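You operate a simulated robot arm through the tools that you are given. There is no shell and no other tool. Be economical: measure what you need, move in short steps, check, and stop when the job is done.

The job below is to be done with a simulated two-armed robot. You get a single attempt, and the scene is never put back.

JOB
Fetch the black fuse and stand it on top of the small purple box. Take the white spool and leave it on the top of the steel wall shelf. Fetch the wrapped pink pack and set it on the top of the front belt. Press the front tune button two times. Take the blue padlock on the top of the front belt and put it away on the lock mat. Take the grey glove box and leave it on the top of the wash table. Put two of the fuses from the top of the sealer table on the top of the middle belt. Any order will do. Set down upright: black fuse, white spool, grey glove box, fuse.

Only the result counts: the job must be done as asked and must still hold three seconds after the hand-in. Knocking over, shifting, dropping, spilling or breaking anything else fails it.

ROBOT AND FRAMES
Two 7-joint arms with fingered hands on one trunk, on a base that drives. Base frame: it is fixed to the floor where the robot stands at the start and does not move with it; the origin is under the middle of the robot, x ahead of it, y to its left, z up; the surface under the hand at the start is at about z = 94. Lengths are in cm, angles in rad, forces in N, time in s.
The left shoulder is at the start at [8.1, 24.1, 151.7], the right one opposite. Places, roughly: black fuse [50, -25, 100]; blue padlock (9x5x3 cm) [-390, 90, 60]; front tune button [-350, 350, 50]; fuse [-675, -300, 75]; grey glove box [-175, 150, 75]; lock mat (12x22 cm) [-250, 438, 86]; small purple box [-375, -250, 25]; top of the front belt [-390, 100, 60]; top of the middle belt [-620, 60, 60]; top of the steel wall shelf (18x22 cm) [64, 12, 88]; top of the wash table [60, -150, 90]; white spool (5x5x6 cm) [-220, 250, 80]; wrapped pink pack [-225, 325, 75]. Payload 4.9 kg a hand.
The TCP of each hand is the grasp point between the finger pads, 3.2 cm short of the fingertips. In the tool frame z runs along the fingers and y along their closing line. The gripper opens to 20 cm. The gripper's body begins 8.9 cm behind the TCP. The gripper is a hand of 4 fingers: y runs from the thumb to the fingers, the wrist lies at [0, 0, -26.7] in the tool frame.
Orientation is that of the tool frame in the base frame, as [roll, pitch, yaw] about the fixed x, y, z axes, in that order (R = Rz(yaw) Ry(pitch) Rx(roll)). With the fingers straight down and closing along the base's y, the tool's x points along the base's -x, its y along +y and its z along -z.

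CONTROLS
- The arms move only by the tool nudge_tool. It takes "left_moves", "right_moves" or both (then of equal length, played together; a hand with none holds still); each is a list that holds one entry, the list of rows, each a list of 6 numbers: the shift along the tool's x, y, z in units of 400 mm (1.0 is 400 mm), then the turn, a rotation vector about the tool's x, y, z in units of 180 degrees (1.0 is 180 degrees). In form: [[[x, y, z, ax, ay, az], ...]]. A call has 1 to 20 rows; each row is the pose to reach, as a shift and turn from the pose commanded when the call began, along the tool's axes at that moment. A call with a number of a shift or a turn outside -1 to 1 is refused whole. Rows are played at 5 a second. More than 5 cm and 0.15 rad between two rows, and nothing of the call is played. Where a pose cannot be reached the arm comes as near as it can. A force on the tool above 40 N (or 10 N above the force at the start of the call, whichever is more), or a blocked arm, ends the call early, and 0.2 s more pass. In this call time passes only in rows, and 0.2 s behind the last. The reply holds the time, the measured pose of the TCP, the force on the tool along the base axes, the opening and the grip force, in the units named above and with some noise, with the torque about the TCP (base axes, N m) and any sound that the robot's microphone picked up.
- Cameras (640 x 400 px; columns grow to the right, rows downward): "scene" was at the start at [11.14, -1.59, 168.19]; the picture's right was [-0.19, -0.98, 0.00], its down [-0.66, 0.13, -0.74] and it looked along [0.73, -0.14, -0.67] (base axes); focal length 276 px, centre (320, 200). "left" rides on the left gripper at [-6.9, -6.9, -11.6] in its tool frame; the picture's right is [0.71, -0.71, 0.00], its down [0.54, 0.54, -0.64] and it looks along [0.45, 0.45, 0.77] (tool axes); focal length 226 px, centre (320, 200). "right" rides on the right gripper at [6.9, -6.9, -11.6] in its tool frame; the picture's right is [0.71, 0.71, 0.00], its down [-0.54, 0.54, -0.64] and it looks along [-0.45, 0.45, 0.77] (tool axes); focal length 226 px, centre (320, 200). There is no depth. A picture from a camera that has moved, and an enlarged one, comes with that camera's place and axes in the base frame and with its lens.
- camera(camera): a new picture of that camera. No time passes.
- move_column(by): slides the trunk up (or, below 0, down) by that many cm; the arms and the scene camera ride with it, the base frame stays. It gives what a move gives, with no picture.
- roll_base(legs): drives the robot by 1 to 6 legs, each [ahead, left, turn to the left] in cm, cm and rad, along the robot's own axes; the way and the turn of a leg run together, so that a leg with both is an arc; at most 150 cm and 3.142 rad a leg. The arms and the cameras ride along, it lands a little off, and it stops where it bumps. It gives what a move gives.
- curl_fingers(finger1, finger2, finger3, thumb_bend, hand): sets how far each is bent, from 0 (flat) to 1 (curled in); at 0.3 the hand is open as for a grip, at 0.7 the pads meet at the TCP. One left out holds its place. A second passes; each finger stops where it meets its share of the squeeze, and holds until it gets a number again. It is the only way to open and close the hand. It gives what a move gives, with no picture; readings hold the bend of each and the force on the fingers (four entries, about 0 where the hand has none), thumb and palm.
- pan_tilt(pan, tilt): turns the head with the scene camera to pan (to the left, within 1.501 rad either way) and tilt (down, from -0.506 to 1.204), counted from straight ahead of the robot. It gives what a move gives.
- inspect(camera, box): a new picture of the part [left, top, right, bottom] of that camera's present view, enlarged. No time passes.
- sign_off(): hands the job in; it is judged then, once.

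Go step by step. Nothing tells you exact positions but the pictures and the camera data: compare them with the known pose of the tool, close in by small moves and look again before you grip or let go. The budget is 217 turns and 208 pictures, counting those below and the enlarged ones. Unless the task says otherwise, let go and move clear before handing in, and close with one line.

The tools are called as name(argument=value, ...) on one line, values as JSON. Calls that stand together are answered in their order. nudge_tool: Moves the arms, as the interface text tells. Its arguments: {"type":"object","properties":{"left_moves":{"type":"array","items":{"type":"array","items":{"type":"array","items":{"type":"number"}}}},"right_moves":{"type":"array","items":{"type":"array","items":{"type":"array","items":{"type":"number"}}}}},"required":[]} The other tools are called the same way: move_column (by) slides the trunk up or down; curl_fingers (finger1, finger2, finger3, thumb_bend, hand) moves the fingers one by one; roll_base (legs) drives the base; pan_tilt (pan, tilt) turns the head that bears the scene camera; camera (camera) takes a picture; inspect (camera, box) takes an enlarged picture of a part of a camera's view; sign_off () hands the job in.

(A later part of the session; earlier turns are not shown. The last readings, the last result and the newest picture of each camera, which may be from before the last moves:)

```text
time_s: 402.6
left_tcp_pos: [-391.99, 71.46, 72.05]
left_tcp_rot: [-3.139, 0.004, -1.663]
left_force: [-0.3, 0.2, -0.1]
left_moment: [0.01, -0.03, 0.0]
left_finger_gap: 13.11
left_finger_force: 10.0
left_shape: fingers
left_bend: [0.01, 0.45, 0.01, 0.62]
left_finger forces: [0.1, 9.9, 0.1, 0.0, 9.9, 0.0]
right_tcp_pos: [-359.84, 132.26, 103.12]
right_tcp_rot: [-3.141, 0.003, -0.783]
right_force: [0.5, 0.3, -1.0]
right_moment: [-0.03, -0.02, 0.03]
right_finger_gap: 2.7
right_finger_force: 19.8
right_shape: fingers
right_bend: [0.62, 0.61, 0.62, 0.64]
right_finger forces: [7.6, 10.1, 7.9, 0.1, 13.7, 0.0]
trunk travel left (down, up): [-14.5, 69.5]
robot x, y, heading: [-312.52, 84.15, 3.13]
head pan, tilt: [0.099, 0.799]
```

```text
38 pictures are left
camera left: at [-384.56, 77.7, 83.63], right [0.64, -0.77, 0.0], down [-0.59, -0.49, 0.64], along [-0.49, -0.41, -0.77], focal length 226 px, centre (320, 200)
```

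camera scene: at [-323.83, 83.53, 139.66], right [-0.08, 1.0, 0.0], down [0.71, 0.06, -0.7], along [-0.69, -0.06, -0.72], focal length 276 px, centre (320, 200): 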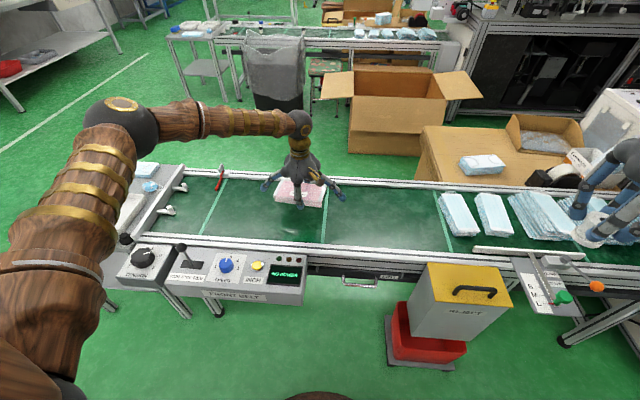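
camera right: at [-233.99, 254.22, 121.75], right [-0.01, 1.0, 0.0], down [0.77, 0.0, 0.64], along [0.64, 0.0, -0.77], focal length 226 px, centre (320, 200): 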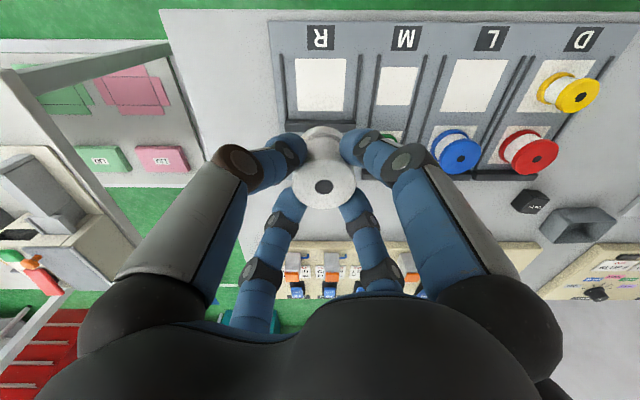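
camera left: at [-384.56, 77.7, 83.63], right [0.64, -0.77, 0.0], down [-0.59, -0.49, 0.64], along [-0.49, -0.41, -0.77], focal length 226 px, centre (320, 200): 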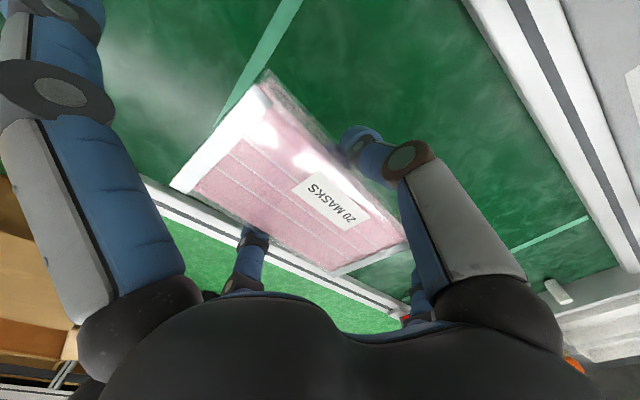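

nudge_tool(left_moves=[[[0, -0.075, 0, 0, 0, 0], [0, -0.075, 0.06, 0, 0, 0], [0, -0.075, 0.1, 0, 0, 0], [0, -0.075, 0.125, 0, 0, 0], [0, -0.075, 0.145, 0, 0, 0]]])

camera(camera="left")

inspect(camera="scene", box=[230, 130, 390, 260])

```text
time_s: 403.8
left_tcp_pos: [-388.99, 71.3, 66.42]
left_tcp_rot: [-3.139, 0.0, -1.665]
left_force: [0.5, 0.8, 1.8]
left_moment: [0.0, 0.18, 0.02]
left_finger_gap: 13.15
left_finger_force: 9.8
left_shape: fingers
left_bend: [0.01, 0.45, 0.01, 0.62]
left_finger forces: [0.0, 9.9, 0.0, 0.0, 9.8, 0.0]
right_tcp_pos: [-359.66, 132.23, 103.1]
right_tcp_rot: [-3.141, 0.002, -0.783]
right_force: [0.0, -0.2, -1.5]
right_moment: [0.02, -0.03, 0.0]
right_finger_gap: 2.7
right_finger_force: 19.7
right_shape: fingers
right_bend: [0.62, 0.61, 0.62, 0.64]
right_finger forces: [7.6, 10.1, 7.8, 0.0, 13.7, 0.0]
trunk travel left (down, up): [-14.5, 69.5]
robot x, y, heading: [-312.72, 84.29, 3.127]
head pan, tilt: [0.099, 0.799]
```

```text
37 pictures are left
camera left: at [-381.57, 77.43, 77.87], right [0.64, -0.77, 0.0], down [-0.59, -0.49, 0.64], along [-0.49, -0.41, -0.77], focal length 226 px, centre (320, 200)
```

left: 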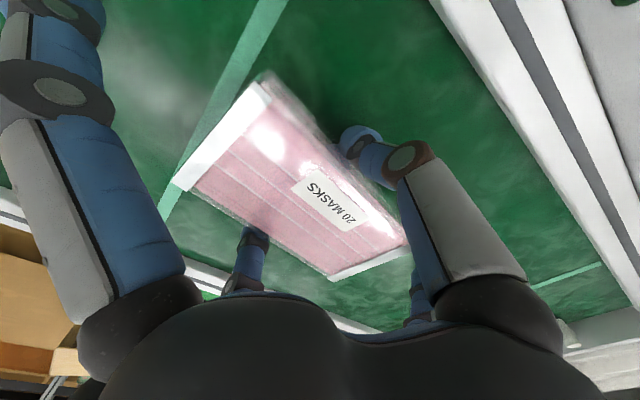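

```text
3.08 times, centred on (310, 195) of scene
camera zoom: at [-323.77, 83.54, 139.68], right [-0.08, 1.0, 0.0], down [0.71, 0.06, -0.7], along [-0.69, -0.06, -0.72], focal length 848 px, centre (351, 215)
```

zoom: 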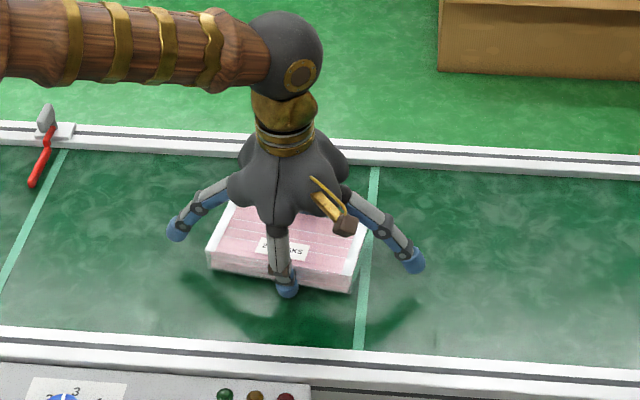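

Just in contact and well inside the rails. I'll go a touch lower and release.

nudge_tool(left_moves=[[[0, 0, 0.008, 0, 0, 0], [0, 0, 0.014, 0, 0, 0]]])

curl_fingers(hand="left", finger2=0.36, thumb_bend=0.45)

camera(camera="left")

```text
time_s: 404.4
left_tcp_pos: [-389.08, 71.24, 66.16]
left_tcp_rot: [3.139, 0.002, -1.662]
left_force: [3.9, -1.4, 21.2]
left_moment: [0.1, 1.61, 0.03]
left_finger_gap: 13.16
left_finger_force: 17.6
left_shape: fingers
left_bend: [0.01, 0.45, 0.01, 0.62]
left_finger forces: [0.0, 25.1, 0.0, 0.1, 10.6, 0.1]
right_tcp_pos: [-359.53, 132.21, 103.21]
right_tcp_rot: [3.141, 0.002, -0.784]
right_force: [-0.2, -0.9, -1.6]
right_moment: [-0.02, -0.02, 0.02]
right_finger_gap: 2.69
right_finger_force: 19.7
right_shape: fingers
right_bend: [0.62, 0.61, 0.62, 0.64]
right_finger forces: [7.5, 10.2, 7.9, 0.0, 13.6, 0.0]
trunk travel left (down, up): [-14.5, 69.5]
robot x, y, heading: [-312.94, 83.91, 3.131]
head pan, tilt: [0.099, 0.799]
```

```text
time_s: 405.4
left_tcp_pos: [-388.92, 71.31, 66.19]
left_tcp_rot: [3.141, -0.001, -1.662]
left_force: [-10.0, 0.1, 36.5]
left_moment: [-0.19, -1.62, -0.01]
left_finger_gap: 13.71
left_finger_force: 18.5
left_shape: fingers
left_bend: [0.01, 0.36, 0.01, 0.49]
left_finger forces: [0.2, 0.1, 0.1, 0.1, 36.6, 0.0]
right_tcp_pos: [-359.51, 132.27, 103.3]
right_tcp_rot: [3.14, 0.003, -0.783]
right_force: [-0.2, 0.6, -1.1]
right_moment: [0.02, 0.04, -0.01]
right_finger_gap: 2.7
right_finger_force: 19.8
right_shape: fingers
right_bend: [0.62, 0.61, 0.62, 0.64]
right_finger forces: [7.5, 10.3, 7.9, 0.0, 13.7, 0.1]
trunk travel left (down, up): [-14.5, 69.5]
robot x, y, heading: [-312.7, 84.39, 3.13]
head pan, tilt: [0.099, 0.799]
```

```text
35 pictures are left
camera left: at [-381.5, 77.49, 77.54], right [0.64, -0.77, 0.0], down [-0.59, -0.49, 0.64], along [-0.49, -0.41, -0.77], focal length 226 px, centre (320, 200)
```

left: 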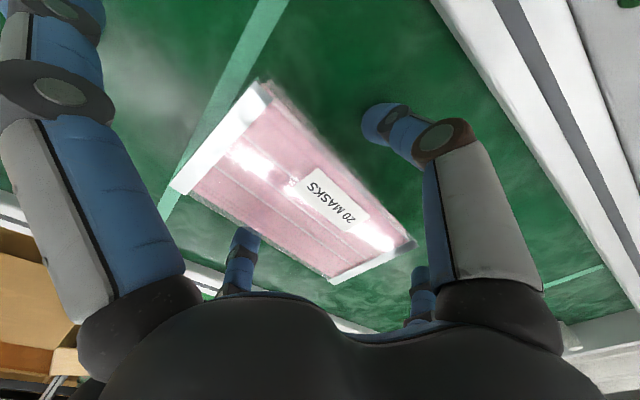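

nudge_tool(left_moves=[[[0, 0, -0.03, 0, 0, 0], [0, 0, -0.08, 0, 0, 0], [0, 0, -0.15, 0, 0, 0], [0, 0, -0.25, 0, 0, 0], [0, 0, -0.35, 0, 0, 0], [0, 0, -0.45, 0, 0, 0]]])

move_column(by=36)

camera(camera="scene")

```text
time_s: 406.8
left_tcp_pos: [-388.9, 71.15, 83.79]
left_tcp_rot: [-3.141, 0.0, -1.662]
left_force: [-0.1, -0.4, -0.3]
left_moment: [-0.07, 0.02, -0.04]
left_finger_gap: 14.5
left_finger_force: 0.1
left_shape: fingers
left_bend: [0.01, 0.36, 0.01, 0.45]
left_finger forces: [0.0, 0.0, 0.0, 0.0, 0.0, 0.0]
right_tcp_pos: [-359.53, 132.2, 103.08]
right_tcp_rot: [-3.141, 0.001, -0.784]
right_force: [-0.7, 0.2, -0.7]
right_moment: [-0.01, -0.04, -0.02]
right_finger_gap: 2.71
right_finger_force: 20.0
right_shape: fingers
right_bend: [0.62, 0.61, 0.62, 0.64]
right_finger forces: [7.6, 10.1, 7.9, 0.0, 13.7, 0.0]
trunk travel left (down, up): [-14.5, 69.5]
robot x, y, heading: [-312.47, 84.28, 3.123]
head pan, tilt: [0.099, 0.799]
```

```text
time_s: 410.3
left_tcp_pos: [-389.12, 71.13, 119.93]
left_tcp_rot: [-3.14, 0.0, -1.66]
left_force: [0.1, 0.3, -0.3]
left_moment: [0.05, 0.0, 0.02]
left_finger_gap: 14.48
left_finger_force: 0.0
left_shape: fingers
left_bend: [0.01, 0.36, 0.01, 0.45]
left_finger forces: [0.1, 0.1, 0.0, 0.1, 0.0, 0.0]
right_tcp_pos: [-359.63, 132.29, 139.08]
right_tcp_rot: [3.14, 0.001, -0.785]
right_force: [-0.1, -0.6, -0.5]
right_moment: [0.02, -0.02, 0.03]
right_finger_gap: 2.7
right_finger_force: 19.9
right_shape: fingers
right_bend: [0.62, 0.61, 0.62, 0.64]
right_finger forces: [7.5, 10.1, 7.8, 0.1, 13.7, 0.1]
trunk travel left (down, up): [-50.5, 33.5]
robot x, y, heading: [-312.61, 84.11, 3.125]
head pan, tilt: [0.099, 0.799]
```

```text
34 pictures are left
camera scene: at [-323.86, 83.54, 175.65], right [-0.08, 1.0, 0.0], down [0.71, 0.06, -0.7], along [-0.69, -0.06, -0.72], focal length 276 px, centre (320, 200)
```

scene: 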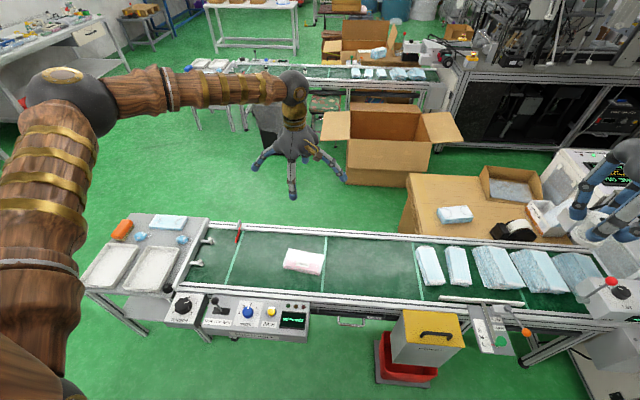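

The pink pack is on the front belt. I'll retract and travel around to the east side of the bench for the grey glove box.

nudge_tool(left_moves=[[[-0.01, -0.104, 0, 0, 0, 0], [-0.019, -0.208, 0, 0, 0, 0], [-0.029, -0.311, 0, 0, 0, 0], [-0.038, -0.415, 0, 0, 0, 0], [-0.048, -0.519, 0, 0, 0, 0], [-0.057, -0.6225, 0, 0, 0, 0]]])

roll_base(legs=[[0, 0, 1.578], [122, 0, 0], [0, 0, 1.58], [120, 0, 0], [120, 0, 0]])

pan_tilt(pan=1.3, tilt=0.5)

camera(camera="scene")

```text
time_s: 411.7
left_tcp_pos: [-363.92, 71.21, 120.03]
left_tcp_rot: [-3.14, 0.002, -1.662]
left_force: [-0.3, -0.2, -1.0]
left_moment: [0.03, 0.03, 0.0]
left_finger_gap: 14.5
left_finger_force: 0.1
left_shape: fingers
left_bend: [0.01, 0.36, 0.01, 0.45]
left_finger forces: [0.1, 0.0, 0.0, 0.0, 0.0, 0.1]
right_tcp_pos: [-359.69, 132.22, 139.2]
right_tcp_rot: [3.14, 0.002, -0.786]
right_force: [0.7, 0.4, -1.0]
right_moment: [0.0, 0.02, -0.02]
right_finger_gap: 2.66
right_finger_force: 20.2
right_shape: fingers
right_bend: [0.62, 0.61, 0.62, 0.64]
right_finger forces: [7.6, 10.2, 8.0, 0.0, 13.6, 0.1]
trunk travel left (down, up): [-50.5, 33.5]
robot x, y, heading: [-312.23, 84.15, 3.125]
head pan, tilt: [0.099, 0.799]
```

```text
time_s: 436.9
left_tcp_pos: [-22.78, -24.0, 119.94]
left_tcp_rot: [-3.139, 0.001, 1.495]
left_force: [-0.2, -0.4, -0.1]
left_moment: [-0.05, -0.02, -0.01]
left_finger_gap: 14.52
left_finger_force: 0.0
left_shape: fingers
left_bend: [0.01, 0.36, 0.01, 0.45]
left_finger forces: [0.0, 0.0, 0.1, 0.1, 0.0, 0.1]
right_tcp_pos: [-26.45, -85.11, 139.14]
right_tcp_rot: [3.141, 0.002, 2.372]
right_force: [-0.2, 0.2, -0.9]
right_moment: [0.05, -0.03, 0.01]
right_finger_gap: 2.61
right_finger_force: 18.4
right_shape: fingers
right_bend: [0.63, 0.61, 0.63, 0.65]
right_finger forces: [6.9, 10.1, 7.8, 0.0, 13.5, 0.0]
trunk travel left (down, up): [-50.5, 33.5]
robot x, y, heading: [-74.03, -37.37, -0.002]
head pan, tilt: [0.099, 0.799]
```

```text
time_s: 438.3
left_tcp_pos: [-22.74, -23.94, 119.85]
left_tcp_rot: [-3.137, 0.001, 1.494]
left_force: [-0.3, 0.5, 0.6]
left_moment: [0.0, 0.0, 0.02]
left_finger_gap: 14.48
left_finger_force: 0.1
left_shape: fingers
left_bend: [0.01, 0.36, 0.01, 0.45]
left_finger forces: [0.0, 0.1, 0.1, 0.0, 0.0, 0.0]
right_tcp_pos: [-26.32, -85.03, 139.07]
right_tcp_rot: [-3.141, 0.002, 2.374]
right_force: [0.1, 0.9, -0.9]
right_moment: [-0.01, 0.04, 0.01]
right_finger_gap: 2.62
right_finger_force: 18.9
right_shape: fingers
right_bend: [0.63, 0.61, 0.63, 0.65]
right_finger forces: [7.0, 10.2, 7.9, 0.0, 13.6, 0.1]
trunk travel left (down, up): [-50.5, 33.5]
robot x, y, heading: [-74.13, -37.75, -0.005]
head pan, tilt: [1.3, 0.499]
```

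```text
33 pictures are left
camera scene: at [-68.68, -28.92, 178.26], right [0.96, -0.27, 0.0], down [-0.13, -0.46, -0.88], along [0.24, 0.85, -0.48], focal length 276 px, centre (320, 200)
```

scene: 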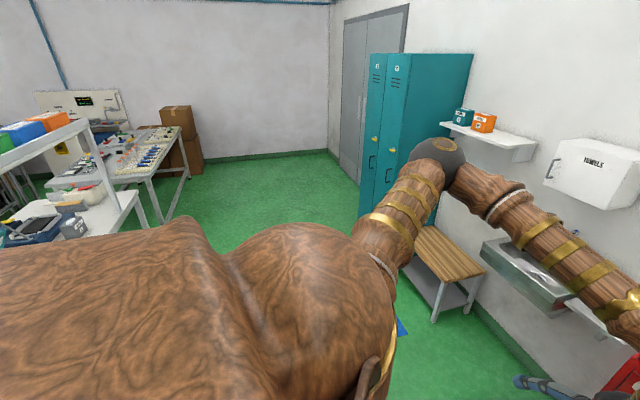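

I'm close to the steel shelf now, so I'll place the spool first.

roll_base(legs=[[66, 70, 0]])

pan_tilt(pan=-0.25, tilt=0.75)

camera(camera="scene")

```text
time_s: 443.3
left_tcp_pos: [42.4, 45.74, 119.92]
left_tcp_rot: [-3.139, -0.001, 1.494]
left_force: [-0.9, 0.1, 0.0]
left_moment: [0.04, -0.04, 0.04]
left_finger_gap: 14.49
left_finger_force: 0.1
left_shape: fingers
left_bend: [0.01, 0.36, 0.01, 0.45]
left_finger forces: [0.0, 0.0, 0.1, 0.1, 0.1, 0.0]
right_tcp_pos: [38.9, -15.42, 139.05]
right_tcp_rot: [3.141, 0.003, 2.373]
right_force: [0.7, 0.1, -1.9]
right_moment: [-0.02, 0.03, -0.02]
right_finger_gap: 2.61
right_finger_force: 18.6
right_shape: fingers
right_bend: [0.63, 0.61, 0.63, 0.65]
right_finger forces: [7.0, 10.1, 7.8, 0.0, 13.6, 0.0]
trunk travel left (down, up): [-50.5, 33.5]
robot x, y, heading: [-8.85, 32.2, 0.001]
head pan, tilt: [1.3, 0.499]
```

```text
time_s: 444.9
left_tcp_pos: [42.54, 45.89, 119.74]
left_tcp_rot: [-3.139, 0.002, 1.495]
left_force: [0.3, 0.1, 0.2]
left_moment: [0.03, -0.02, 0.01]
left_finger_gap: 14.5
left_finger_force: 0.1
left_shape: fingers
left_bend: [0.01, 0.36, 0.01, 0.45]
left_finger forces: [0.0, 0.0, 0.0, 0.1, 0.0, 0.0]
right_tcp_pos: [39.12, -15.21, 138.99]
right_tcp_rot: [3.141, 0.0, 2.372]
right_force: [0.5, 0.5, -0.9]
right_moment: [0.01, 0.01, 0.04]
right_finger_gap: 2.61
right_finger_force: 19.4
right_shape: fingers
right_bend: [0.63, 0.61, 0.63, 0.65]
right_finger forces: [7.0, 10.2, 7.7, 0.0, 13.6, 0.0]
trunk travel left (down, up): [-50.5, 33.5]
robot x, y, heading: [-8.56, 32.1, 0.003]
head pan, tilt: [-0.25, 0.75]
```

```text
32 pictures are left
camera scene: at [2.23, 30.08, 176.06], right [-0.25, -0.97, 0.0], down [-0.66, 0.17, -0.73], along [0.71, -0.18, -0.68], focal length 276 px, centre (320, 200)
```

scene: 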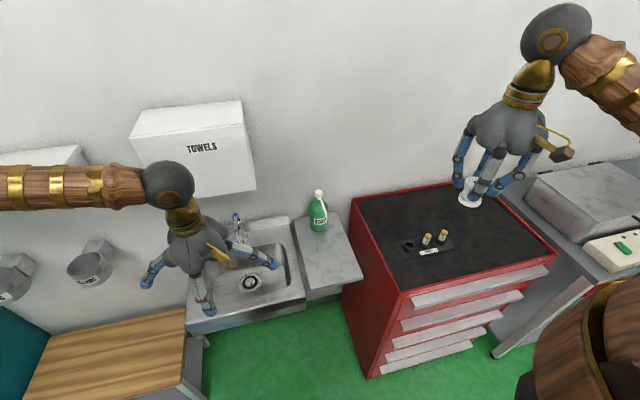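

nudge_tool(right_moves=[[[0.012, 0.119, 0, 0, 0, 0], [0.024, 0.239, 0, 0, 0, 0], [0.035, 0.358, 0, 0, 0, 0], [0.047, 0.478, 0, 0, 0, 0], [0.059, 0.597, 0, 0, 0, 0], [0.071, 0.717, 0, 0, 0, 0], [0.0825, 0.836, 0, 0, 0, 0], [0.0825, 0.836, 0.12, 0, 0, 0], [0.0825, 0.836, 0.24, 0, 0, 0], [0.0825, 0.836, 0.36, 0, 0, 0], [0.0825, 0.836, 0.48, 0, 0, 0], [0.0825, 0.836, 0.6, 0, 0, 0], [0.0825, 0.836, 0.72, 0, 0, 0], [0.0825, 0.836, 0.84, 0, 0, 0], [0.0825, 0.836, 0.95, 0, 0, 0]]])

camera(camera="right")

camera(camera="scene")

```text
time_s: 448.1
left_tcp_pos: [42.59, 45.82, 119.86]
left_tcp_rot: [-3.138, 0.002, 1.494]
left_force: [-0.3, -0.2, -0.3]
left_moment: [0.02, -0.03, 0.04]
left_finger_gap: 14.47
left_finger_force: 0.1
left_shape: fingers
left_bend: [0.01, 0.36, 0.01, 0.45]
left_finger forces: [0.0, 0.1, 0.0, 0.0, 0.0, 0.0]
right_tcp_pos: [60.04, 10.97, 100.92]
right_tcp_rot: [-3.14, 0.001, 2.371]
right_force: [0.0, 0.8, -1.2]
right_moment: [0.01, 0.04, 0.02]
right_finger_gap: 2.56
right_finger_force: 18.6
right_shape: fingers
right_bend: [0.63, 0.61, 0.63, 0.65]
right_finger forces: [6.9, 10.1, 7.8, 0.0, 13.3, 0.0]
trunk travel left (down, up): [-50.5, 33.5]
robot x, y, heading: [-8.89, 32.08, -0.001]
head pan, tilt: [-0.25, 0.75]
```

```text
31 pictures are left
camera right: at [50.28, 10.87, 112.57], right [-0.02, 1.0, 0.0], down [0.76, 0.01, 0.64], along [0.64, 0.01, -0.76], focal length 226 px, centre (320, 200)
```

right: 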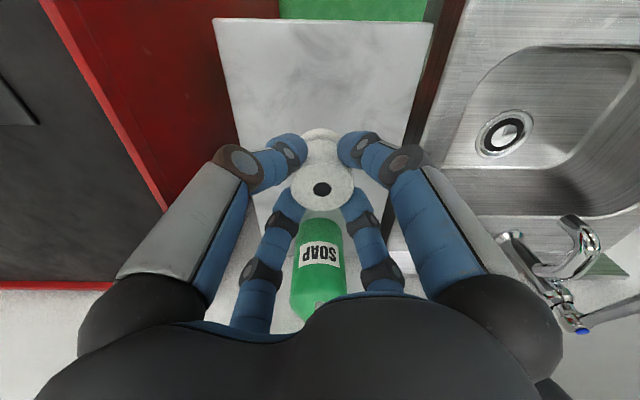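

```text
30 pictures are left
camera scene: at [2.27, 30.07, 176.07], right [-0.25, -0.97, 0.0], down [-0.66, 0.17, -0.73], along [0.71, -0.18, -0.68], focal length 276 px, centre (320, 200)
```

scene: 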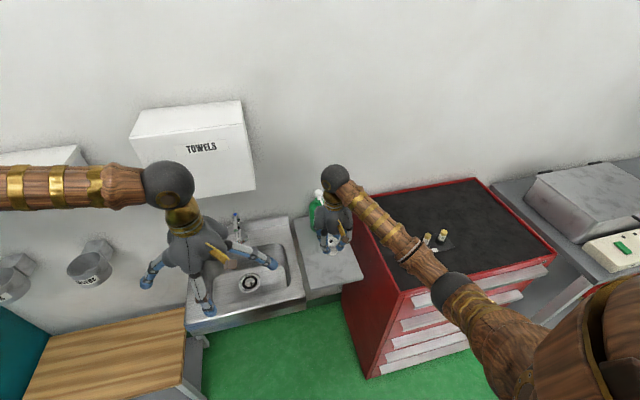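

nudge_tool(right_moves=[[[0.054, -0.052, 0.03, 0, 0, 0], [0.054, -0.052, 0.07, 0, 0, 0], [0.054, -0.052, 0.1, 0, 0, 0], [0.054, -0.052, 0.115, 0, 0, 0], [0.054, -0.052, 0.13, 0, 0, 0]]])

nudge_tool(right_moves=[[[0, 0, 0.008, 0, 0, 0], [0, 0, 0.016, 0, 0, 0]]])

```text
time_s: 449.3
left_tcp_pos: [42.53, 45.86, 119.89]
left_tcp_rot: [-3.139, 0.002, 1.493]
left_force: [0.2, 0.5, 0.6]
left_moment: [0.01, 0.02, -0.02]
left_finger_gap: 14.52
left_finger_force: 0.2
left_shape: fingers
left_bend: [0.01, 0.36, 0.01, 0.45]
left_finger forces: [0.0, 0.0, 0.1, 0.0, 0.0, 0.0]
right_tcp_pos: [56.96, 11.05, 95.87]
right_tcp_rot: [-3.141, 0.001, 2.371]
right_force: [0.2, -0.7, -0.6]
right_moment: [0.01, -0.02, 0.03]
right_finger_gap: 2.54
right_finger_force: 19.3
right_shape: fingers
right_bend: [0.63, 0.61, 0.63, 0.65]
right_finger forces: [6.9, 10.1, 7.8, 0.1, 13.4, 0.1]
trunk travel left (down, up): [-50.5, 33.5]
robot x, y, heading: [-8.75, 32.17, 0.001]
head pan, tilt: [-0.25, 0.75]
```

```text
time_s: 449.9
left_tcp_pos: [42.6, 45.93, 119.86]
left_tcp_rot: [-3.138, 0.0, 1.495]
left_force: [0.3, -0.6, -0.4]
left_moment: [-0.04, 0.01, -0.01]
left_finger_gap: 14.48
left_finger_force: 0.3
left_shape: fingers
left_bend: [0.01, 0.36, 0.01, 0.45]
left_finger forces: [0.0, 0.0, 0.0, 0.0, 0.1, 0.1]
right_tcp_pos: [57.01, 10.97, 95.21]
right_tcp_rot: [-3.141, 0.001, 2.371]
right_force: [0.1, 1.0, -1.8]
right_moment: [0.02, -0.03, 0.0]
right_finger_gap: 2.57
right_finger_force: 19.2
right_shape: fingers
right_bend: [0.63, 0.61, 0.63, 0.65]
right_finger forces: [6.9, 10.1, 7.9, 0.0, 13.4, 0.1]
trunk travel left (down, up): [-50.5, 33.5]
robot x, y, heading: [-8.76, 31.82, 0.002]
head pan, tilt: [-0.25, 0.75]
```

nudge_tool(right_moves=[[[0, 0, 0.01, 0, 0, 0], [0, 0, 0.02, 0, 0, 0], [0, 0, 0.03, 0, 0, 0]]])

camera(camera="right")

```text
time_s: 450.7
left_tcp_pos: [42.6, 45.83, 119.88]
left_tcp_rot: [-3.137, 0.002, 1.494]
left_force: [-0.7, 0.6, 0.1]
left_moment: [-0.01, 0.01, 0.03]
left_finger_gap: 14.48
left_finger_force: 0.0
left_shape: fingers
left_bend: [0.01, 0.36, 0.01, 0.45]
left_finger forces: [0.0, 0.1, 0.0, 0.0, 0.0, 0.0]
right_tcp_pos: [56.91, 10.93, 94.05]
right_tcp_rot: [3.141, -0.001, 2.372]
right_force: [-0.6, -0.1, -1.5]
right_moment: [-0.01, 0.04, 0.02]
right_finger_gap: 2.55
right_finger_force: 19.1
right_shape: fingers
right_bend: [0.63, 0.61, 0.63, 0.65]
right_finger forces: [6.9, 10.1, 7.7, 0.1, 13.2, 0.0]
trunk travel left (down, up): [-50.5, 33.5]
robot x, y, heading: [-9.13, 32.32, 0.002]
head pan, tilt: [-0.25, 0.75]
```

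```text
29 pictures are left
camera right: at [47.24, 10.87, 105.67], right [-0.02, 1.0, 0.0], down [0.77, 0.01, 0.64], along [0.64, 0.01, -0.77], focal length 226 px, centre (320, 200)
```

right: 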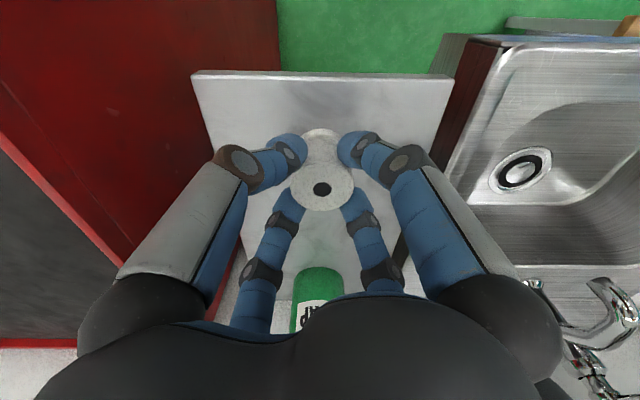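

nudge_tool(right_moves=[[[0, 0, 0.01, 0, 0, 0], [0, 0, 0.02, 0, 0, 0], [0, 0, 0.03, 0, 0, 0], [0, 0, 0.038, 0, 0, 0]]])

```text
time_s: 451.7
left_tcp_pos: [42.46, 45.82, 120.01]
left_tcp_rot: [-3.14, 0.003, 1.494]
left_force: [0.0, -0.3, -0.2]
left_moment: [-0.01, 0.04, 0.02]
left_finger_gap: 14.49
left_finger_force: 0.1
left_shape: fingers
left_bend: [0.01, 0.36, 0.01, 0.45]
left_finger forces: [0.0, 0.0, 0.0, 0.1, 0.1, 0.0]
right_tcp_pos: [56.82, 10.97, 92.62]
right_tcp_rot: [3.141, 0.002, 2.371]
right_force: [-3.9, 1.2, 17.3]
right_moment: [0.17, -0.03, -0.02]
right_finger_gap: 1.51
right_finger_force: 17.4
right_shape: fingers
right_bend: [0.64, 0.61, 0.64, 0.67]
right_finger forces: [7.3, 10.2, 6.8, 0.0, 9.7, 0.0]
trunk travel left (down, up): [-50.5, 33.5]
robot x, y, heading: [-9.13, 32.08, 0.002]
head pan, tilt: [-0.25, 0.75]
```

nudge_tool(right_moves=[[[0, 0, -0.006, 0, 0, 0]]])

curl_fingers(hand="right", finger1=0.53, finger2=0.53, finger3=0.53, thumb_bend=0.53)

camera(camera="right")

```text
time_s: 452.1
left_tcp_pos: [42.57, 45.86, 119.88]
left_tcp_rot: [-3.137, 0.002, 1.494]
left_force: [1.1, 0.5, 0.3]
left_moment: [0.0, 0.01, 0.03]
left_finger_gap: 14.49
left_finger_force: 0.1
left_shape: fingers
left_bend: [0.01, 0.36, 0.01, 0.45]
left_finger forces: [0.0, 0.0, 0.0, 0.0, 0.0, 0.0]
right_tcp_pos: [56.89, 11.04, 92.71]
right_tcp_rot: [-3.138, 0.0, 2.372]
right_force: [-0.7, -0.1, 3.7]
right_moment: [0.09, -0.05, 0.05]
right_finger_gap: 1.54
right_finger_force: 15.1
right_shape: fingers
right_bend: [0.64, 0.61, 0.64, 0.67]
right_finger forces: [6.2, 9.6, 6.2, 0.1, 8.4, 0.0]
trunk travel left (down, up): [-50.5, 33.5]
robot x, y, heading: [-8.88, 32.42, 0.0]
head pan, tilt: [-0.25, 0.75]
```

```text
time_s: 453.1
left_tcp_pos: [42.57, 45.9, 119.96]
left_tcp_rot: [-3.14, 0.001, 1.494]
left_force: [-0.3, -0.2, -0.5]
left_moment: [-0.02, 0.02, 0.02]
left_finger_gap: 14.48
left_finger_force: 0.0
left_shape: fingers
left_bend: [0.01, 0.36, 0.01, 0.45]
left_finger forces: [0.1, 0.0, 0.0, 0.0, 0.1, 0.0]
right_tcp_pos: [56.94, 10.84, 92.72]
right_tcp_rot: [-3.14, 0.001, 2.37]
right_force: [0.6, 0.1, -0.2]
right_moment: [0.0, -0.01, -0.01]
right_finger_gap: 5.8
right_finger_force: 0.0
right_shape: fingers
right_bend: [0.53, 0.53, 0.53, 0.53]
right_finger forces: [0.1, 0.0, 0.0, 0.0, 0.1, 0.0]
trunk travel left (down, up): [-50.5, 33.5]
robot x, y, heading: [-8.87, 32.3, -0.004]
head pan, tilt: [-0.25, 0.75]
```

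```text
28 pictures are left
camera right: at [47.19, 10.88, 104.37], right [-0.02, 1.0, 0.0], down [0.76, 0.01, 0.64], along [0.64, 0.01, -0.77], focal length 226 px, centre (320, 200)
```

right: 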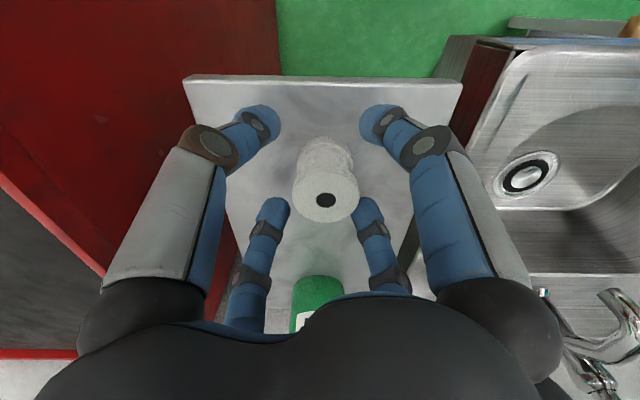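

The spool stands upright. I'll lift clear and check, then go back for the glove box.

nudge_tool(right_moves=[[[0, 0, -0.04, 0, 0, 0], [0, 0, -0.1, 0, 0, 0], [0, 0, -0.2, 0, 0, 0], [0, 0, -0.3, 0, 0, 0], [0, 0, -0.4, 0, 0, 0], [0, 0, -0.5, 0, 0, 0], [0, 0, -0.6, 0, 0, 0], [0, 0, -0.7, 0, 0, 0]]])

inspect(camera="scene", box=[270, 160, 400, 310])

roll_base(legs=[[-70, 0, 0], [0, 100, 0], [0, 0, 1.57], [0, 0, 1.57]])

pan_tilt(pan=0.0, tilt=0.55)

camera(camera="scene")

```text
time_s: 454.9
left_tcp_pos: [42.46, 45.93, 119.92]
left_tcp_rot: [-3.141, 0.001, 1.495]
left_force: [0.4, 0.3, 0.3]
left_moment: [-0.01, -0.03, 0.0]
left_finger_gap: 14.49
left_finger_force: 0.1
left_shape: fingers
left_bend: [0.01, 0.36, 0.01, 0.45]
left_finger forces: [0.0, 0.0, 0.1, 0.0, 0.1, 0.0]
right_tcp_pos: [56.88, 11.1, 120.76]
right_tcp_rot: [3.141, 0.001, 2.371]
right_force: [-0.4, -0.5, 0.0]
right_moment: [-0.01, 0.0, -0.01]
right_finger_gap: 5.8
right_finger_force: 0.1
right_shape: fingers
right_bend: [0.53, 0.53, 0.53, 0.53]
right_finger forces: [0.1, 0.1, 0.0, 0.1, 0.0, 0.0]
trunk travel left (down, up): [-50.5, 33.5]
robot x, y, heading: [-9.11, 31.96, 0.001]
head pan, tilt: [-0.25, 0.75]
```

```text
2.67 times, centred on (335, 235) of scene
camera zoom: at [2.16, 30.19, 176.05], right [-0.25, -0.97, 0.0], down [-0.66, 0.17, -0.73], along [0.71, -0.18, -0.68], focal length 735 px, centre (280, 107)
```

zoom: 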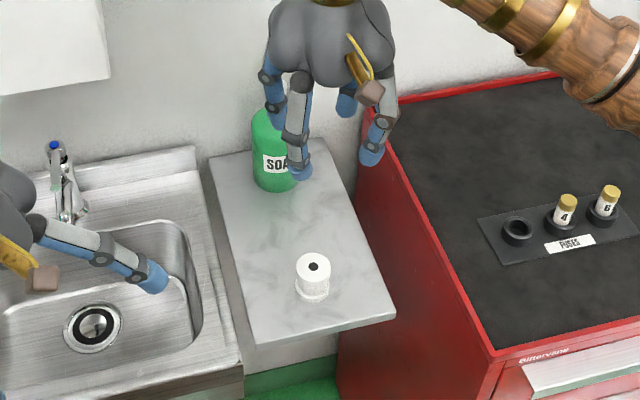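

```text
time_s: 471.2
left_tcp_pos: [-130.12, 118.48, 119.91]
left_tcp_rot: [-3.138, 0.002, -1.646]
left_force: [0.2, -0.1, 0.5]
left_moment: [0.0, 0.0, 0.0]
left_finger_gap: 14.51
left_finger_force: 0.0
left_shape: fingers
left_bend: [0.01, 0.36, 0.01, 0.45]
left_finger forces: [0.1, 0.0, 0.0, 0.1, 0.1, 0.1]
right_tcp_pos: [-144.69, 153.28, 120.6]
right_tcp_rot: [3.14, 0.001, -0.769]
right_force: [-0.3, -0.1, -0.3]
right_moment: [0.02, 0.04, 0.01]
right_finger_gap: 5.83
right_finger_force: 0.0
right_shape: fingers
right_bend: [0.53, 0.53, 0.53, 0.53]
right_finger forces: [0.2, 0.0, 0.0, 0.1, 0.0, 0.0]
trunk travel left (down, up): [-50.5, 33.5]
robot x, y, heading: [-78.83, 132.0, -3.139]
head pan, tilt: [-0.25, 0.75]
```

```text
time_s: 471.9
left_tcp_pos: [-130.22, 118.3, 119.89]
left_tcp_rot: [-3.14, 0.003, -1.644]
left_force: [-0.3, -0.2, 0.0]
left_moment: [-0.01, 0.01, 0.01]
left_finger_gap: 14.52
left_finger_force: 0.1
left_shape: fingers
left_bend: [0.01, 0.36, 0.01, 0.45]
left_finger forces: [0.0, 0.0, 0.1, 0.0, 0.0, 0.0]
right_tcp_pos: [-144.77, 153.06, 120.74]
right_tcp_rot: [-3.14, 0.001, -0.766]
right_force: [-0.4, -0.4, 0.4]
right_moment: [-0.02, -0.02, -0.01]
right_finger_gap: 5.8
right_finger_force: 0.0
right_shape: fingers
right_bend: [0.53, 0.53, 0.53, 0.53]
right_finger forces: [0.0, 0.0, 0.0, 0.0, 0.0, 0.0]
trunk travel left (down, up): [-50.5, 33.5]
robot x, y, heading: [-78.87, 131.99, -3.137]
head pan, tilt: [0.0, 0.55]
```

```text
26 pictures are left
camera scene: at [-91.06, 132.15, 177.79], right [0.0, 1.0, 0.0], down [0.52, 0.0, -0.85], along [-0.85, 0.0, -0.52], focal length 276 px, centre (320, 200)
```

scene: 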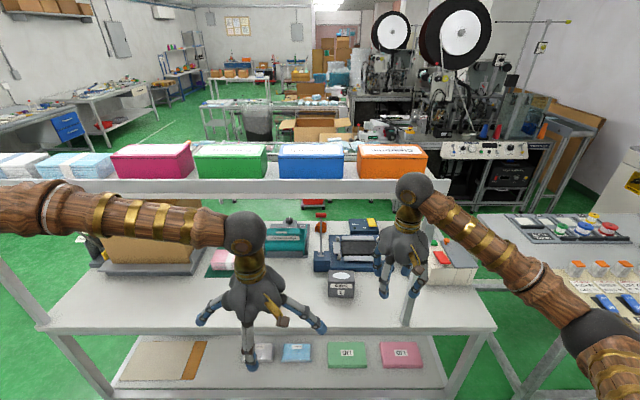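

inspect(camera="scene", box=[290, 210, 430, 340])

nudge_tool(right_moves=[[[0.048, -0.046, -0.12, 0, 0, 0], [0.096, -0.092, -0.24, 0, 0, 0], [0.144, -0.139, -0.36, 0, 0, 0], [0.144, -0.139, -0.48, 0, 0, 0], [0.144, -0.139, -0.6, 0, 0, 0]]])

roll_base(legs=[[0, -28, 0]])

move_column(by=-36)

pan_tilt(pan=0.15, tilt=0.55)

camera(camera="scene")

```text
3.08 times, centred on (360, 275) of scene
camera zoom: at [-91.06, 132.15, 177.79], right [0.0, 1.0, 0.0], down [0.52, 0.0, -0.85], along [-0.85, 0.0, -0.52], focal length 848 px, centre (197, -31)
```

zoom: 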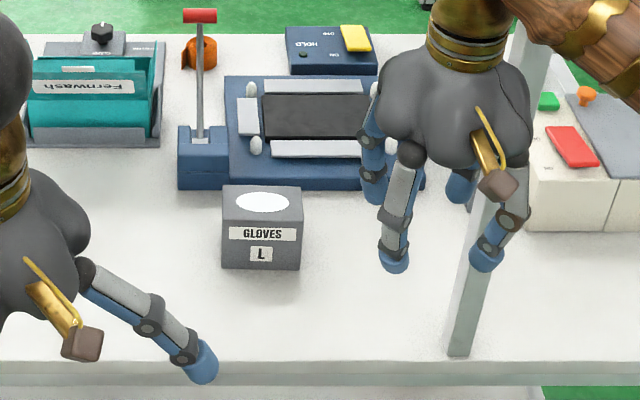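

```text
refused: row 1 steps farther than a row can; nothing moved
```

```text
time_s: 473.9
left_tcp_pos: [-130.08, 146.05, 119.9]
left_tcp_rot: [-3.141, 0.004, -1.642]
left_force: [0.2, -0.8, -0.2]
left_moment: [0.03, 0.02, 0.01]
left_finger_gap: 14.5
left_finger_force: 0.1
left_shape: fingers
left_bend: [0.01, 0.36, 0.01, 0.45]
left_finger forces: [0.1, 0.0, 0.0, 0.0, 0.0, 0.1]
right_tcp_pos: [-144.74, 180.83, 120.64]
right_tcp_rot: [-3.14, 0.004, -0.765]
right_force: [-0.6, 0.4, 0.3]
right_moment: [0.04, 0.02, 0.05]
right_finger_gap: 5.79
right_finger_force: 0.1
right_shape: fingers
right_bend: [0.53, 0.53, 0.53, 0.53]
right_finger forces: [0.0, 0.0, 0.0, 0.0, 0.0, 0.0]
trunk travel left (down, up): [-50.5, 33.5]
robot x, y, heading: [-78.47, 160.22, -3.139]
head pan, tilt: [0.0, 0.55]
```

```text
time_s: 477.4
left_tcp_pos: [-130.26, 146.34, 83.88]
left_tcp_rot: [-3.139, 0.002, -1.646]
left_force: [-0.9, 0.7, 0.8]
left_moment: [0.0, -0.02, -0.03]
left_finger_gap: 14.49
left_finger_force: 0.1
left_shape: fingers
left_bend: [0.01, 0.36, 0.01, 0.45]
left_finger forces: [0.0, 0.0, 0.0, 0.0, 0.0, 0.0]
right_tcp_pos: [-144.8, 180.96, 84.63]
right_tcp_rot: [-3.141, 0.003, -0.767]
right_force: [-1.7, -0.2, 0.6]
right_moment: [0.01, 0.01, -0.01]
right_finger_gap: 5.82
right_finger_force: 0.0
right_shape: fingers
right_bend: [0.53, 0.53, 0.53, 0.53]
right_finger forces: [0.1, 0.1, 0.0, 0.0, 0.1, 0.1]
trunk travel left (down, up): [-14.5, 69.5]
robot x, y, heading: [-79.06, 160.23, -3.138]
head pan, tilt: [0.0, 0.55]
```

```text
time_s: 478.1
left_tcp_pos: [-130.17, 146.2, 83.83]
left_tcp_rot: [-3.139, 0.002, -1.646]
left_force: [-0.2, -0.1, -0.2]
left_moment: [-0.01, 0.03, -0.01]
left_finger_gap: 14.5
left_finger_force: 0.0
left_shape: fingers
left_bend: [0.01, 0.36, 0.01, 0.45]
left_finger forces: [0.0, 0.0, 0.0, 0.2, 0.0, 0.0]
right_tcp_pos: [-144.78, 181.14, 84.71]
right_tcp_rot: [-3.141, 0.002, -0.767]
right_force: [-0.7, 0.1, 0.0]
right_moment: [-0.01, 0.01, -0.03]
right_finger_gap: 5.78
right_finger_force: 0.0
right_shape: fingers
right_bend: [0.53, 0.53, 0.53, 0.53]
right_finger forces: [0.1, 0.0, 0.0, 0.1, 0.0, 0.0]
trunk travel left (down, up): [-14.5, 69.5]
robot x, y, heading: [-78.96, 160.37, -3.135]
head pan, tilt: [0.15, 0.55]
```

```text
24 pictures are left
camera scene: at [-91.0, 158.81, 141.8], right [-0.15, 0.99, 0.0], down [0.52, 0.08, -0.85], along [-0.84, -0.13, -0.52], focal length 276 px, centre (320, 200)
```

scene: 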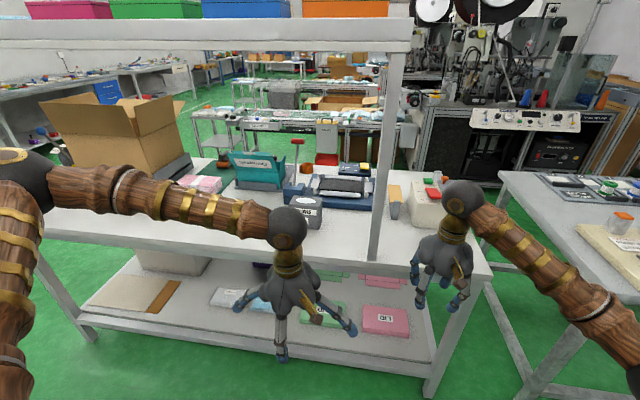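

The "GLOVES L" box stands near (-176, 141.5), about 12x6x10 cm, under the shelf. I'll retract the right hand, raise the left to z≈93, and drive closer.

nudge_tool(left_moves=[[[0, 0, -0.06, 0, 0, 0], [0, 0, -0.12, 0, 0, 0], [0, 0, -0.18, 0, 0, 0], [0, 0, -0.2425, 0, 0, 0], [0, 0, -0.2425, 0, 0, 0], [0, 0, -0.2425, 0, 0, 0]]], right_moves=[[[0.06, -0.058, -0.03, 0, 0, 0], [0.12, -0.116, -0.06, 0, 0, 0], [0.18, -0.174, -0.1, 0, 0, 0], [0.24, -0.232, -0.14, 0, 0, 0], [0.28, -0.27, -0.2, 0, 0, 0], [0.28, -0.27, -0.26, 0, 0, 0]]])

curl_fingers(hand="left", finger1=0.32, finger2=0.46, finger3=0.32, thumb_bend=0.44)

roll_base(legs=[[20, 0, 0]])

camera(camera="scene")

```text
time_s: 479.5
left_tcp_pos: [-130.23, 146.32, 93.62]
left_tcp_rot: [-3.14, 0.002, -1.645]
left_force: [-0.8, 0.1, -0.3]
left_moment: [0.0, 0.0, -0.01]
left_finger_gap: 14.51
left_finger_force: 0.0
left_shape: fingers
left_bend: [0.01, 0.36, 0.01, 0.45]
left_finger forces: [0.0, 0.1, 0.0, 0.1, 0.0, 0.0]
right_tcp_pos: [-129.06, 180.92, 94.95]
right_tcp_rot: [-3.141, 0.001, -0.766]
right_force: [-1.0, -0.4, 0.2]
right_moment: [0.0, 0.01, 0.01]
right_finger_gap: 5.8
right_finger_force: 0.0
right_shape: fingers
right_bend: [0.53, 0.53, 0.53, 0.53]
right_finger forces: [0.0, 0.1, 0.1, 0.0, 0.0, 0.0]
trunk travel left (down, up): [-14.5, 69.5]
robot x, y, heading: [-78.85, 160.07, -3.141]
head pan, tilt: [0.15, 0.55]
```

```text
time_s: 480.5
left_tcp_pos: [-130.15, 146.33, 93.64]
left_tcp_rot: [-3.139, 0.001, -1.644]
left_force: [-0.6, 0.0, -0.6]
left_moment: [-0.01, 0.03, 0.0]
left_finger_gap: 11.46
left_finger_force: 0.0
left_shape: fingers
left_bend: [0.32, 0.46, 0.32, 0.44]
left_finger forces: [0.0, 0.0, 0.0, 0.0, 0.0, 0.0]
right_tcp_pos: [-129.13, 180.93, 94.97]
right_tcp_rot: [-3.142, 0.001, -0.765]
right_force: [-0.3, 0.4, 0.4]
right_moment: [-0.02, 0.0, -0.01]
right_finger_gap: 5.82
right_finger_force: 0.0
right_shape: fingers
right_bend: [0.53, 0.53, 0.53, 0.53]
right_finger forces: [0.0, 0.0, 0.0, 0.0, 0.0, 0.0]
trunk travel left (down, up): [-14.5, 69.5]
robot x, y, heading: [-78.85, 160.44, -3.134]
head pan, tilt: [0.15, 0.55]
```

```text
time_s: 482.1
left_tcp_pos: [-150.24, 146.29, 93.67]
left_tcp_rot: [-3.138, 0.001, -1.645]
left_force: [-0.4, 0.3, -0.2]
left_moment: [-0.01, 0.0, -0.02]
left_finger_gap: 11.45
left_finger_force: 0.0
left_shape: fingers
left_bend: [0.32, 0.46, 0.32, 0.44]
left_finger forces: [0.0, 0.1, 0.1, 0.1, 0.1, 0.0]
right_tcp_pos: [-149.04, 181.13, 95.01]
right_tcp_rot: [-3.141, 0.003, -0.768]
right_force: [-0.2, 0.9, -0.5]
right_moment: [-0.03, -0.03, -0.01]
right_finger_gap: 5.8
right_finger_force: 0.0
right_shape: fingers
right_bend: [0.53, 0.53, 0.53, 0.53]
right_finger forces: [0.0, 0.0, 0.0, 0.0, 0.1, 0.1]
trunk travel left (down, up): [-14.5, 69.5]
robot x, y, heading: [-99.03, 160.1, -3.143]
head pan, tilt: [0.15, 0.55]
```

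```text
23 pictures are left
camera scene: at [-111.0, 158.78, 141.8], right [-0.15, 0.99, 0.0], down [0.52, 0.08, -0.85], along [-0.84, -0.13, -0.52], focal length 276 px, centre (320, 200)
```

scene: 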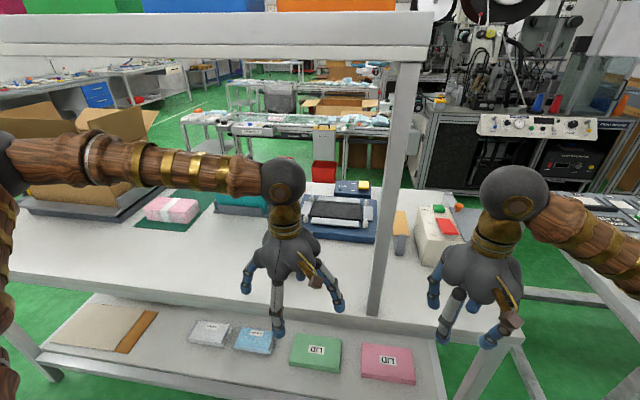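

nudge_tool(left_moves=[[[0.028, 0.107, 0, 0, 0, 0], [0.056, 0.213, 0, 0, 0, 0], [0.084, 0.32, 0, 0, 0, 0], [0.112, 0.426, 0, 0, 0, 0], [0.14, 0.533, 0, 0, 0, 0], [0.168, 0.639, 0, 0, 0, 0]]])

camera(camera="left")

camera(camera="scene")

```text
time_s: 483.5
left_tcp_pos: [-175.83, 141.74, 93.68]
left_tcp_rot: [-3.139, 0.001, -1.648]
left_force: [9.4, 7.0, 8.4]
left_moment: [0.33, 0.16, -0.44]
left_finger_gap: 11.42
left_finger_force: 7.4
left_shape: fingers
left_bend: [0.32, 0.52, 0.32, 0.44]
left_finger forces: [0.0, 13.7, 0.0, 0.0, 0.0, 0.0]
right_tcp_pos: [-148.87, 181.25, 95.11]
right_tcp_rot: [3.14, 0.001, -0.77]
right_force: [-0.8, 1.4, -0.7]
right_moment: [-0.02, -0.02, -0.01]
right_finger_gap: 5.79
right_finger_force: 0.1
right_shape: fingers
right_bend: [0.53, 0.53, 0.53, 0.53]
right_finger forces: [0.1, 0.1, 0.0, 0.0, 0.1, 0.1]
trunk travel left (down, up): [-14.5, 69.5]
robot x, y, heading: [-98.83, 160.09, -3.144]
head pan, tilt: [0.15, 0.55]
```

```text
22 pictures are left
camera left: at [-168.61, 148.07, 105.2], right [0.65, -0.76, 0.0], down [-0.58, -0.5, 0.64], along [-0.49, -0.42, -0.77], focal length 226 px, centre (320, 200)
```

left: 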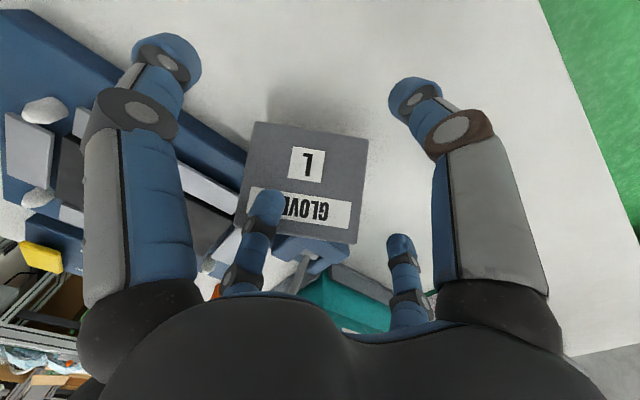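

```text
21 pictures are left
camera scene: at [-110.74, 159.02, 141.84], right [-0.15, 0.99, 0.0], down [0.52, 0.08, -0.85], along [-0.84, -0.13, -0.52], focal length 276 px, centre (320, 200)
```

scene: 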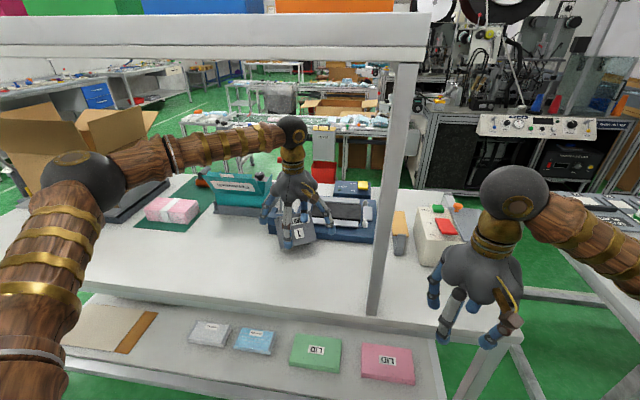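

Finger 2 pushed the top of the box and it is leaning back. I'll withdraw slowly so it can settle, and look.

nudge_tool(left_moves=[[[-0.005, -0.02, 0, 0, 0, 0], [-0.01, -0.04, 0, 0, 0, 0], [-0.015, -0.06, 0, 0, 0, 0], [-0.02, -0.08, 0, 0, 0, 0], [-0.025, -0.1, 0, 0, 0, 0], [-0.03, -0.12, 0, 0, 0, 0], [-0.035, -0.14, 0, 0, 0, 0], [-0.04, -0.16, 0, 0, 0, 0], [-0.05, -0.2, 0, 0, 0, 0], [-0.07, -0.28, 0, 0, 0, 0], [-0.09, -0.36, 0, 0, 0, 0]]])

inspect(camera="scene", box=[220, 120, 400, 280])

camera(camera="left")

```text
time_s: 485.9
left_tcp_pos: [-161.23, 144.09, 93.58]
left_tcp_rot: [-3.139, 0.0, -1.644]
left_force: [0.0, 0.6, 0.1]
left_moment: [0.01, 0.02, -0.02]
left_finger_gap: 11.44
left_finger_force: 0.1
left_shape: fingers
left_bend: [0.32, 0.46, 0.32, 0.44]
left_finger forces: [0.0, 0.1, 0.0, 0.1, 0.0, 0.0]
right_tcp_pos: [-148.99, 181.1, 95.1]
right_tcp_rot: [3.141, 0.002, -0.769]
right_force: [-0.3, 0.1, -0.1]
right_moment: [0.02, 0.02, 0.0]
right_finger_gap: 5.8
right_finger_force: 0.2
right_shape: fingers
right_bend: [0.53, 0.53, 0.53, 0.53]
right_finger forces: [0.0, 0.1, 0.0, 0.0, 0.1, 0.1]
trunk travel left (down, up): [-14.5, 69.5]
robot x, y, heading: [-99.06, 160.07, -3.137]
head pan, tilt: [0.15, 0.55]
```

```text
2.50 times, centred on (310, 200) of scene
camera zoom: at [-110.86, 158.78, 141.81], right [-0.15, 0.99, 0.0], down [0.52, 0.08, -0.85], along [-0.84, -0.13, -0.52], focal length 689 px, centre (345, 200)
```

zoom: 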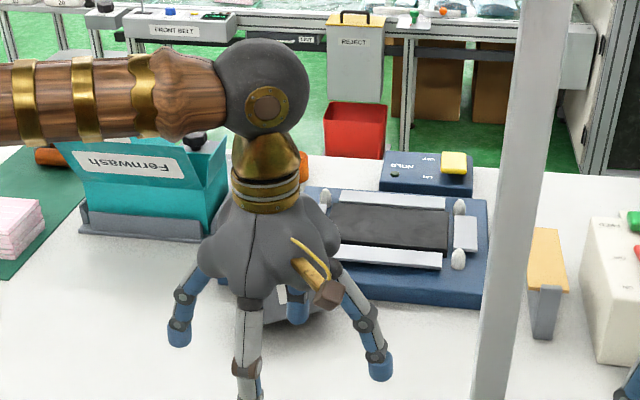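

```text
19 pictures are left
camera left: at [-154.02, 150.29, 105.04], right [0.65, -0.76, 0.0], down [-0.58, -0.5, 0.64], along [-0.49, -0.42, -0.77], focal length 226 px, centre (320, 200)
```

left: 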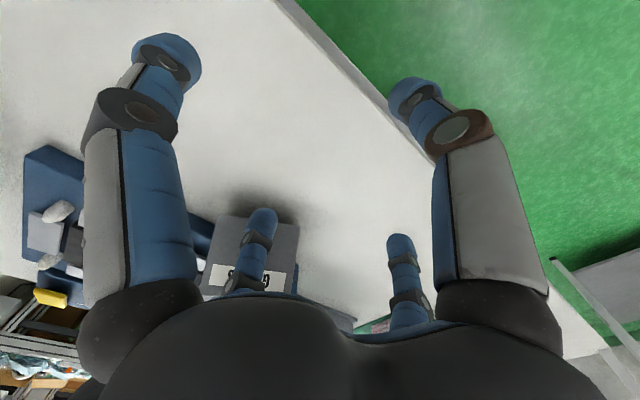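

nudge_tool(left_moves=[[[0.05, -0.1, 0, 0, 0, 0], [0.15, -0.15, 0, 0, 0, 0], [0.25, -0.2, 0, 0, 0, 0], [0.35, -0.25, 0, 0, 0, 0], [0.45, -0.25, 0, 0, 0, 0]]])

inspect(camera="scene", box=[220, 140, 380, 270])

```text
time_s: 487.1
left_tcp_pos: [-152.95, 125.3, 93.45]
left_tcp_rot: [-3.14, 0.002, -1.648]
left_force: [-0.8, -0.9, -0.5]
left_moment: [0.0, -0.02, 0.03]
left_finger_gap: 11.45
left_finger_force: 0.1
left_shape: fingers
left_bend: [0.32, 0.46, 0.32, 0.44]
left_finger forces: [0.0, 0.0, 0.1, 0.0, 0.0, 0.0]
right_tcp_pos: [-149.1, 180.86, 95.03]
right_tcp_rot: [-3.14, 0.001, -0.769]
right_force: [-0.3, 0.0, 0.2]
right_moment: [0.03, 0.01, -0.02]
right_finger_gap: 5.8
right_finger_force: 0.1
right_shape: fingers
right_bend: [0.53, 0.53, 0.53, 0.53]
right_finger forces: [0.0, 0.0, 0.0, 0.1, 0.0, 0.0]
trunk travel left (down, up): [-14.5, 69.5]
robot x, y, heading: [-98.78, 159.95, -3.137]
head pan, tilt: [0.15, 0.55]
```

```text
3.08 times, centred on (300, 205) of scene
camera zoom: at [-110.96, 158.67, 141.8], right [-0.15, 0.99, 0.0], down [0.52, 0.08, -0.85], along [-0.84, -0.13, -0.52], focal length 848 px, centre (382, 185)
```

zoom: 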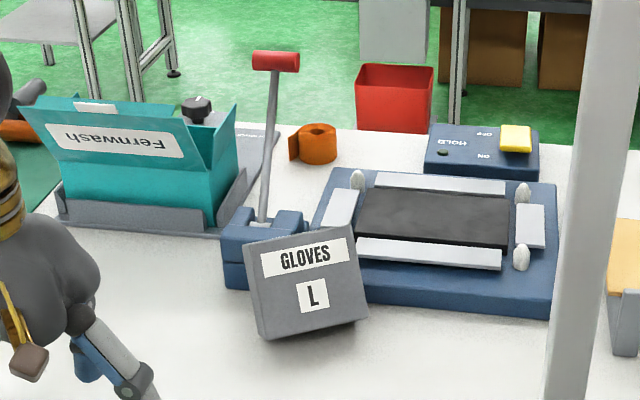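

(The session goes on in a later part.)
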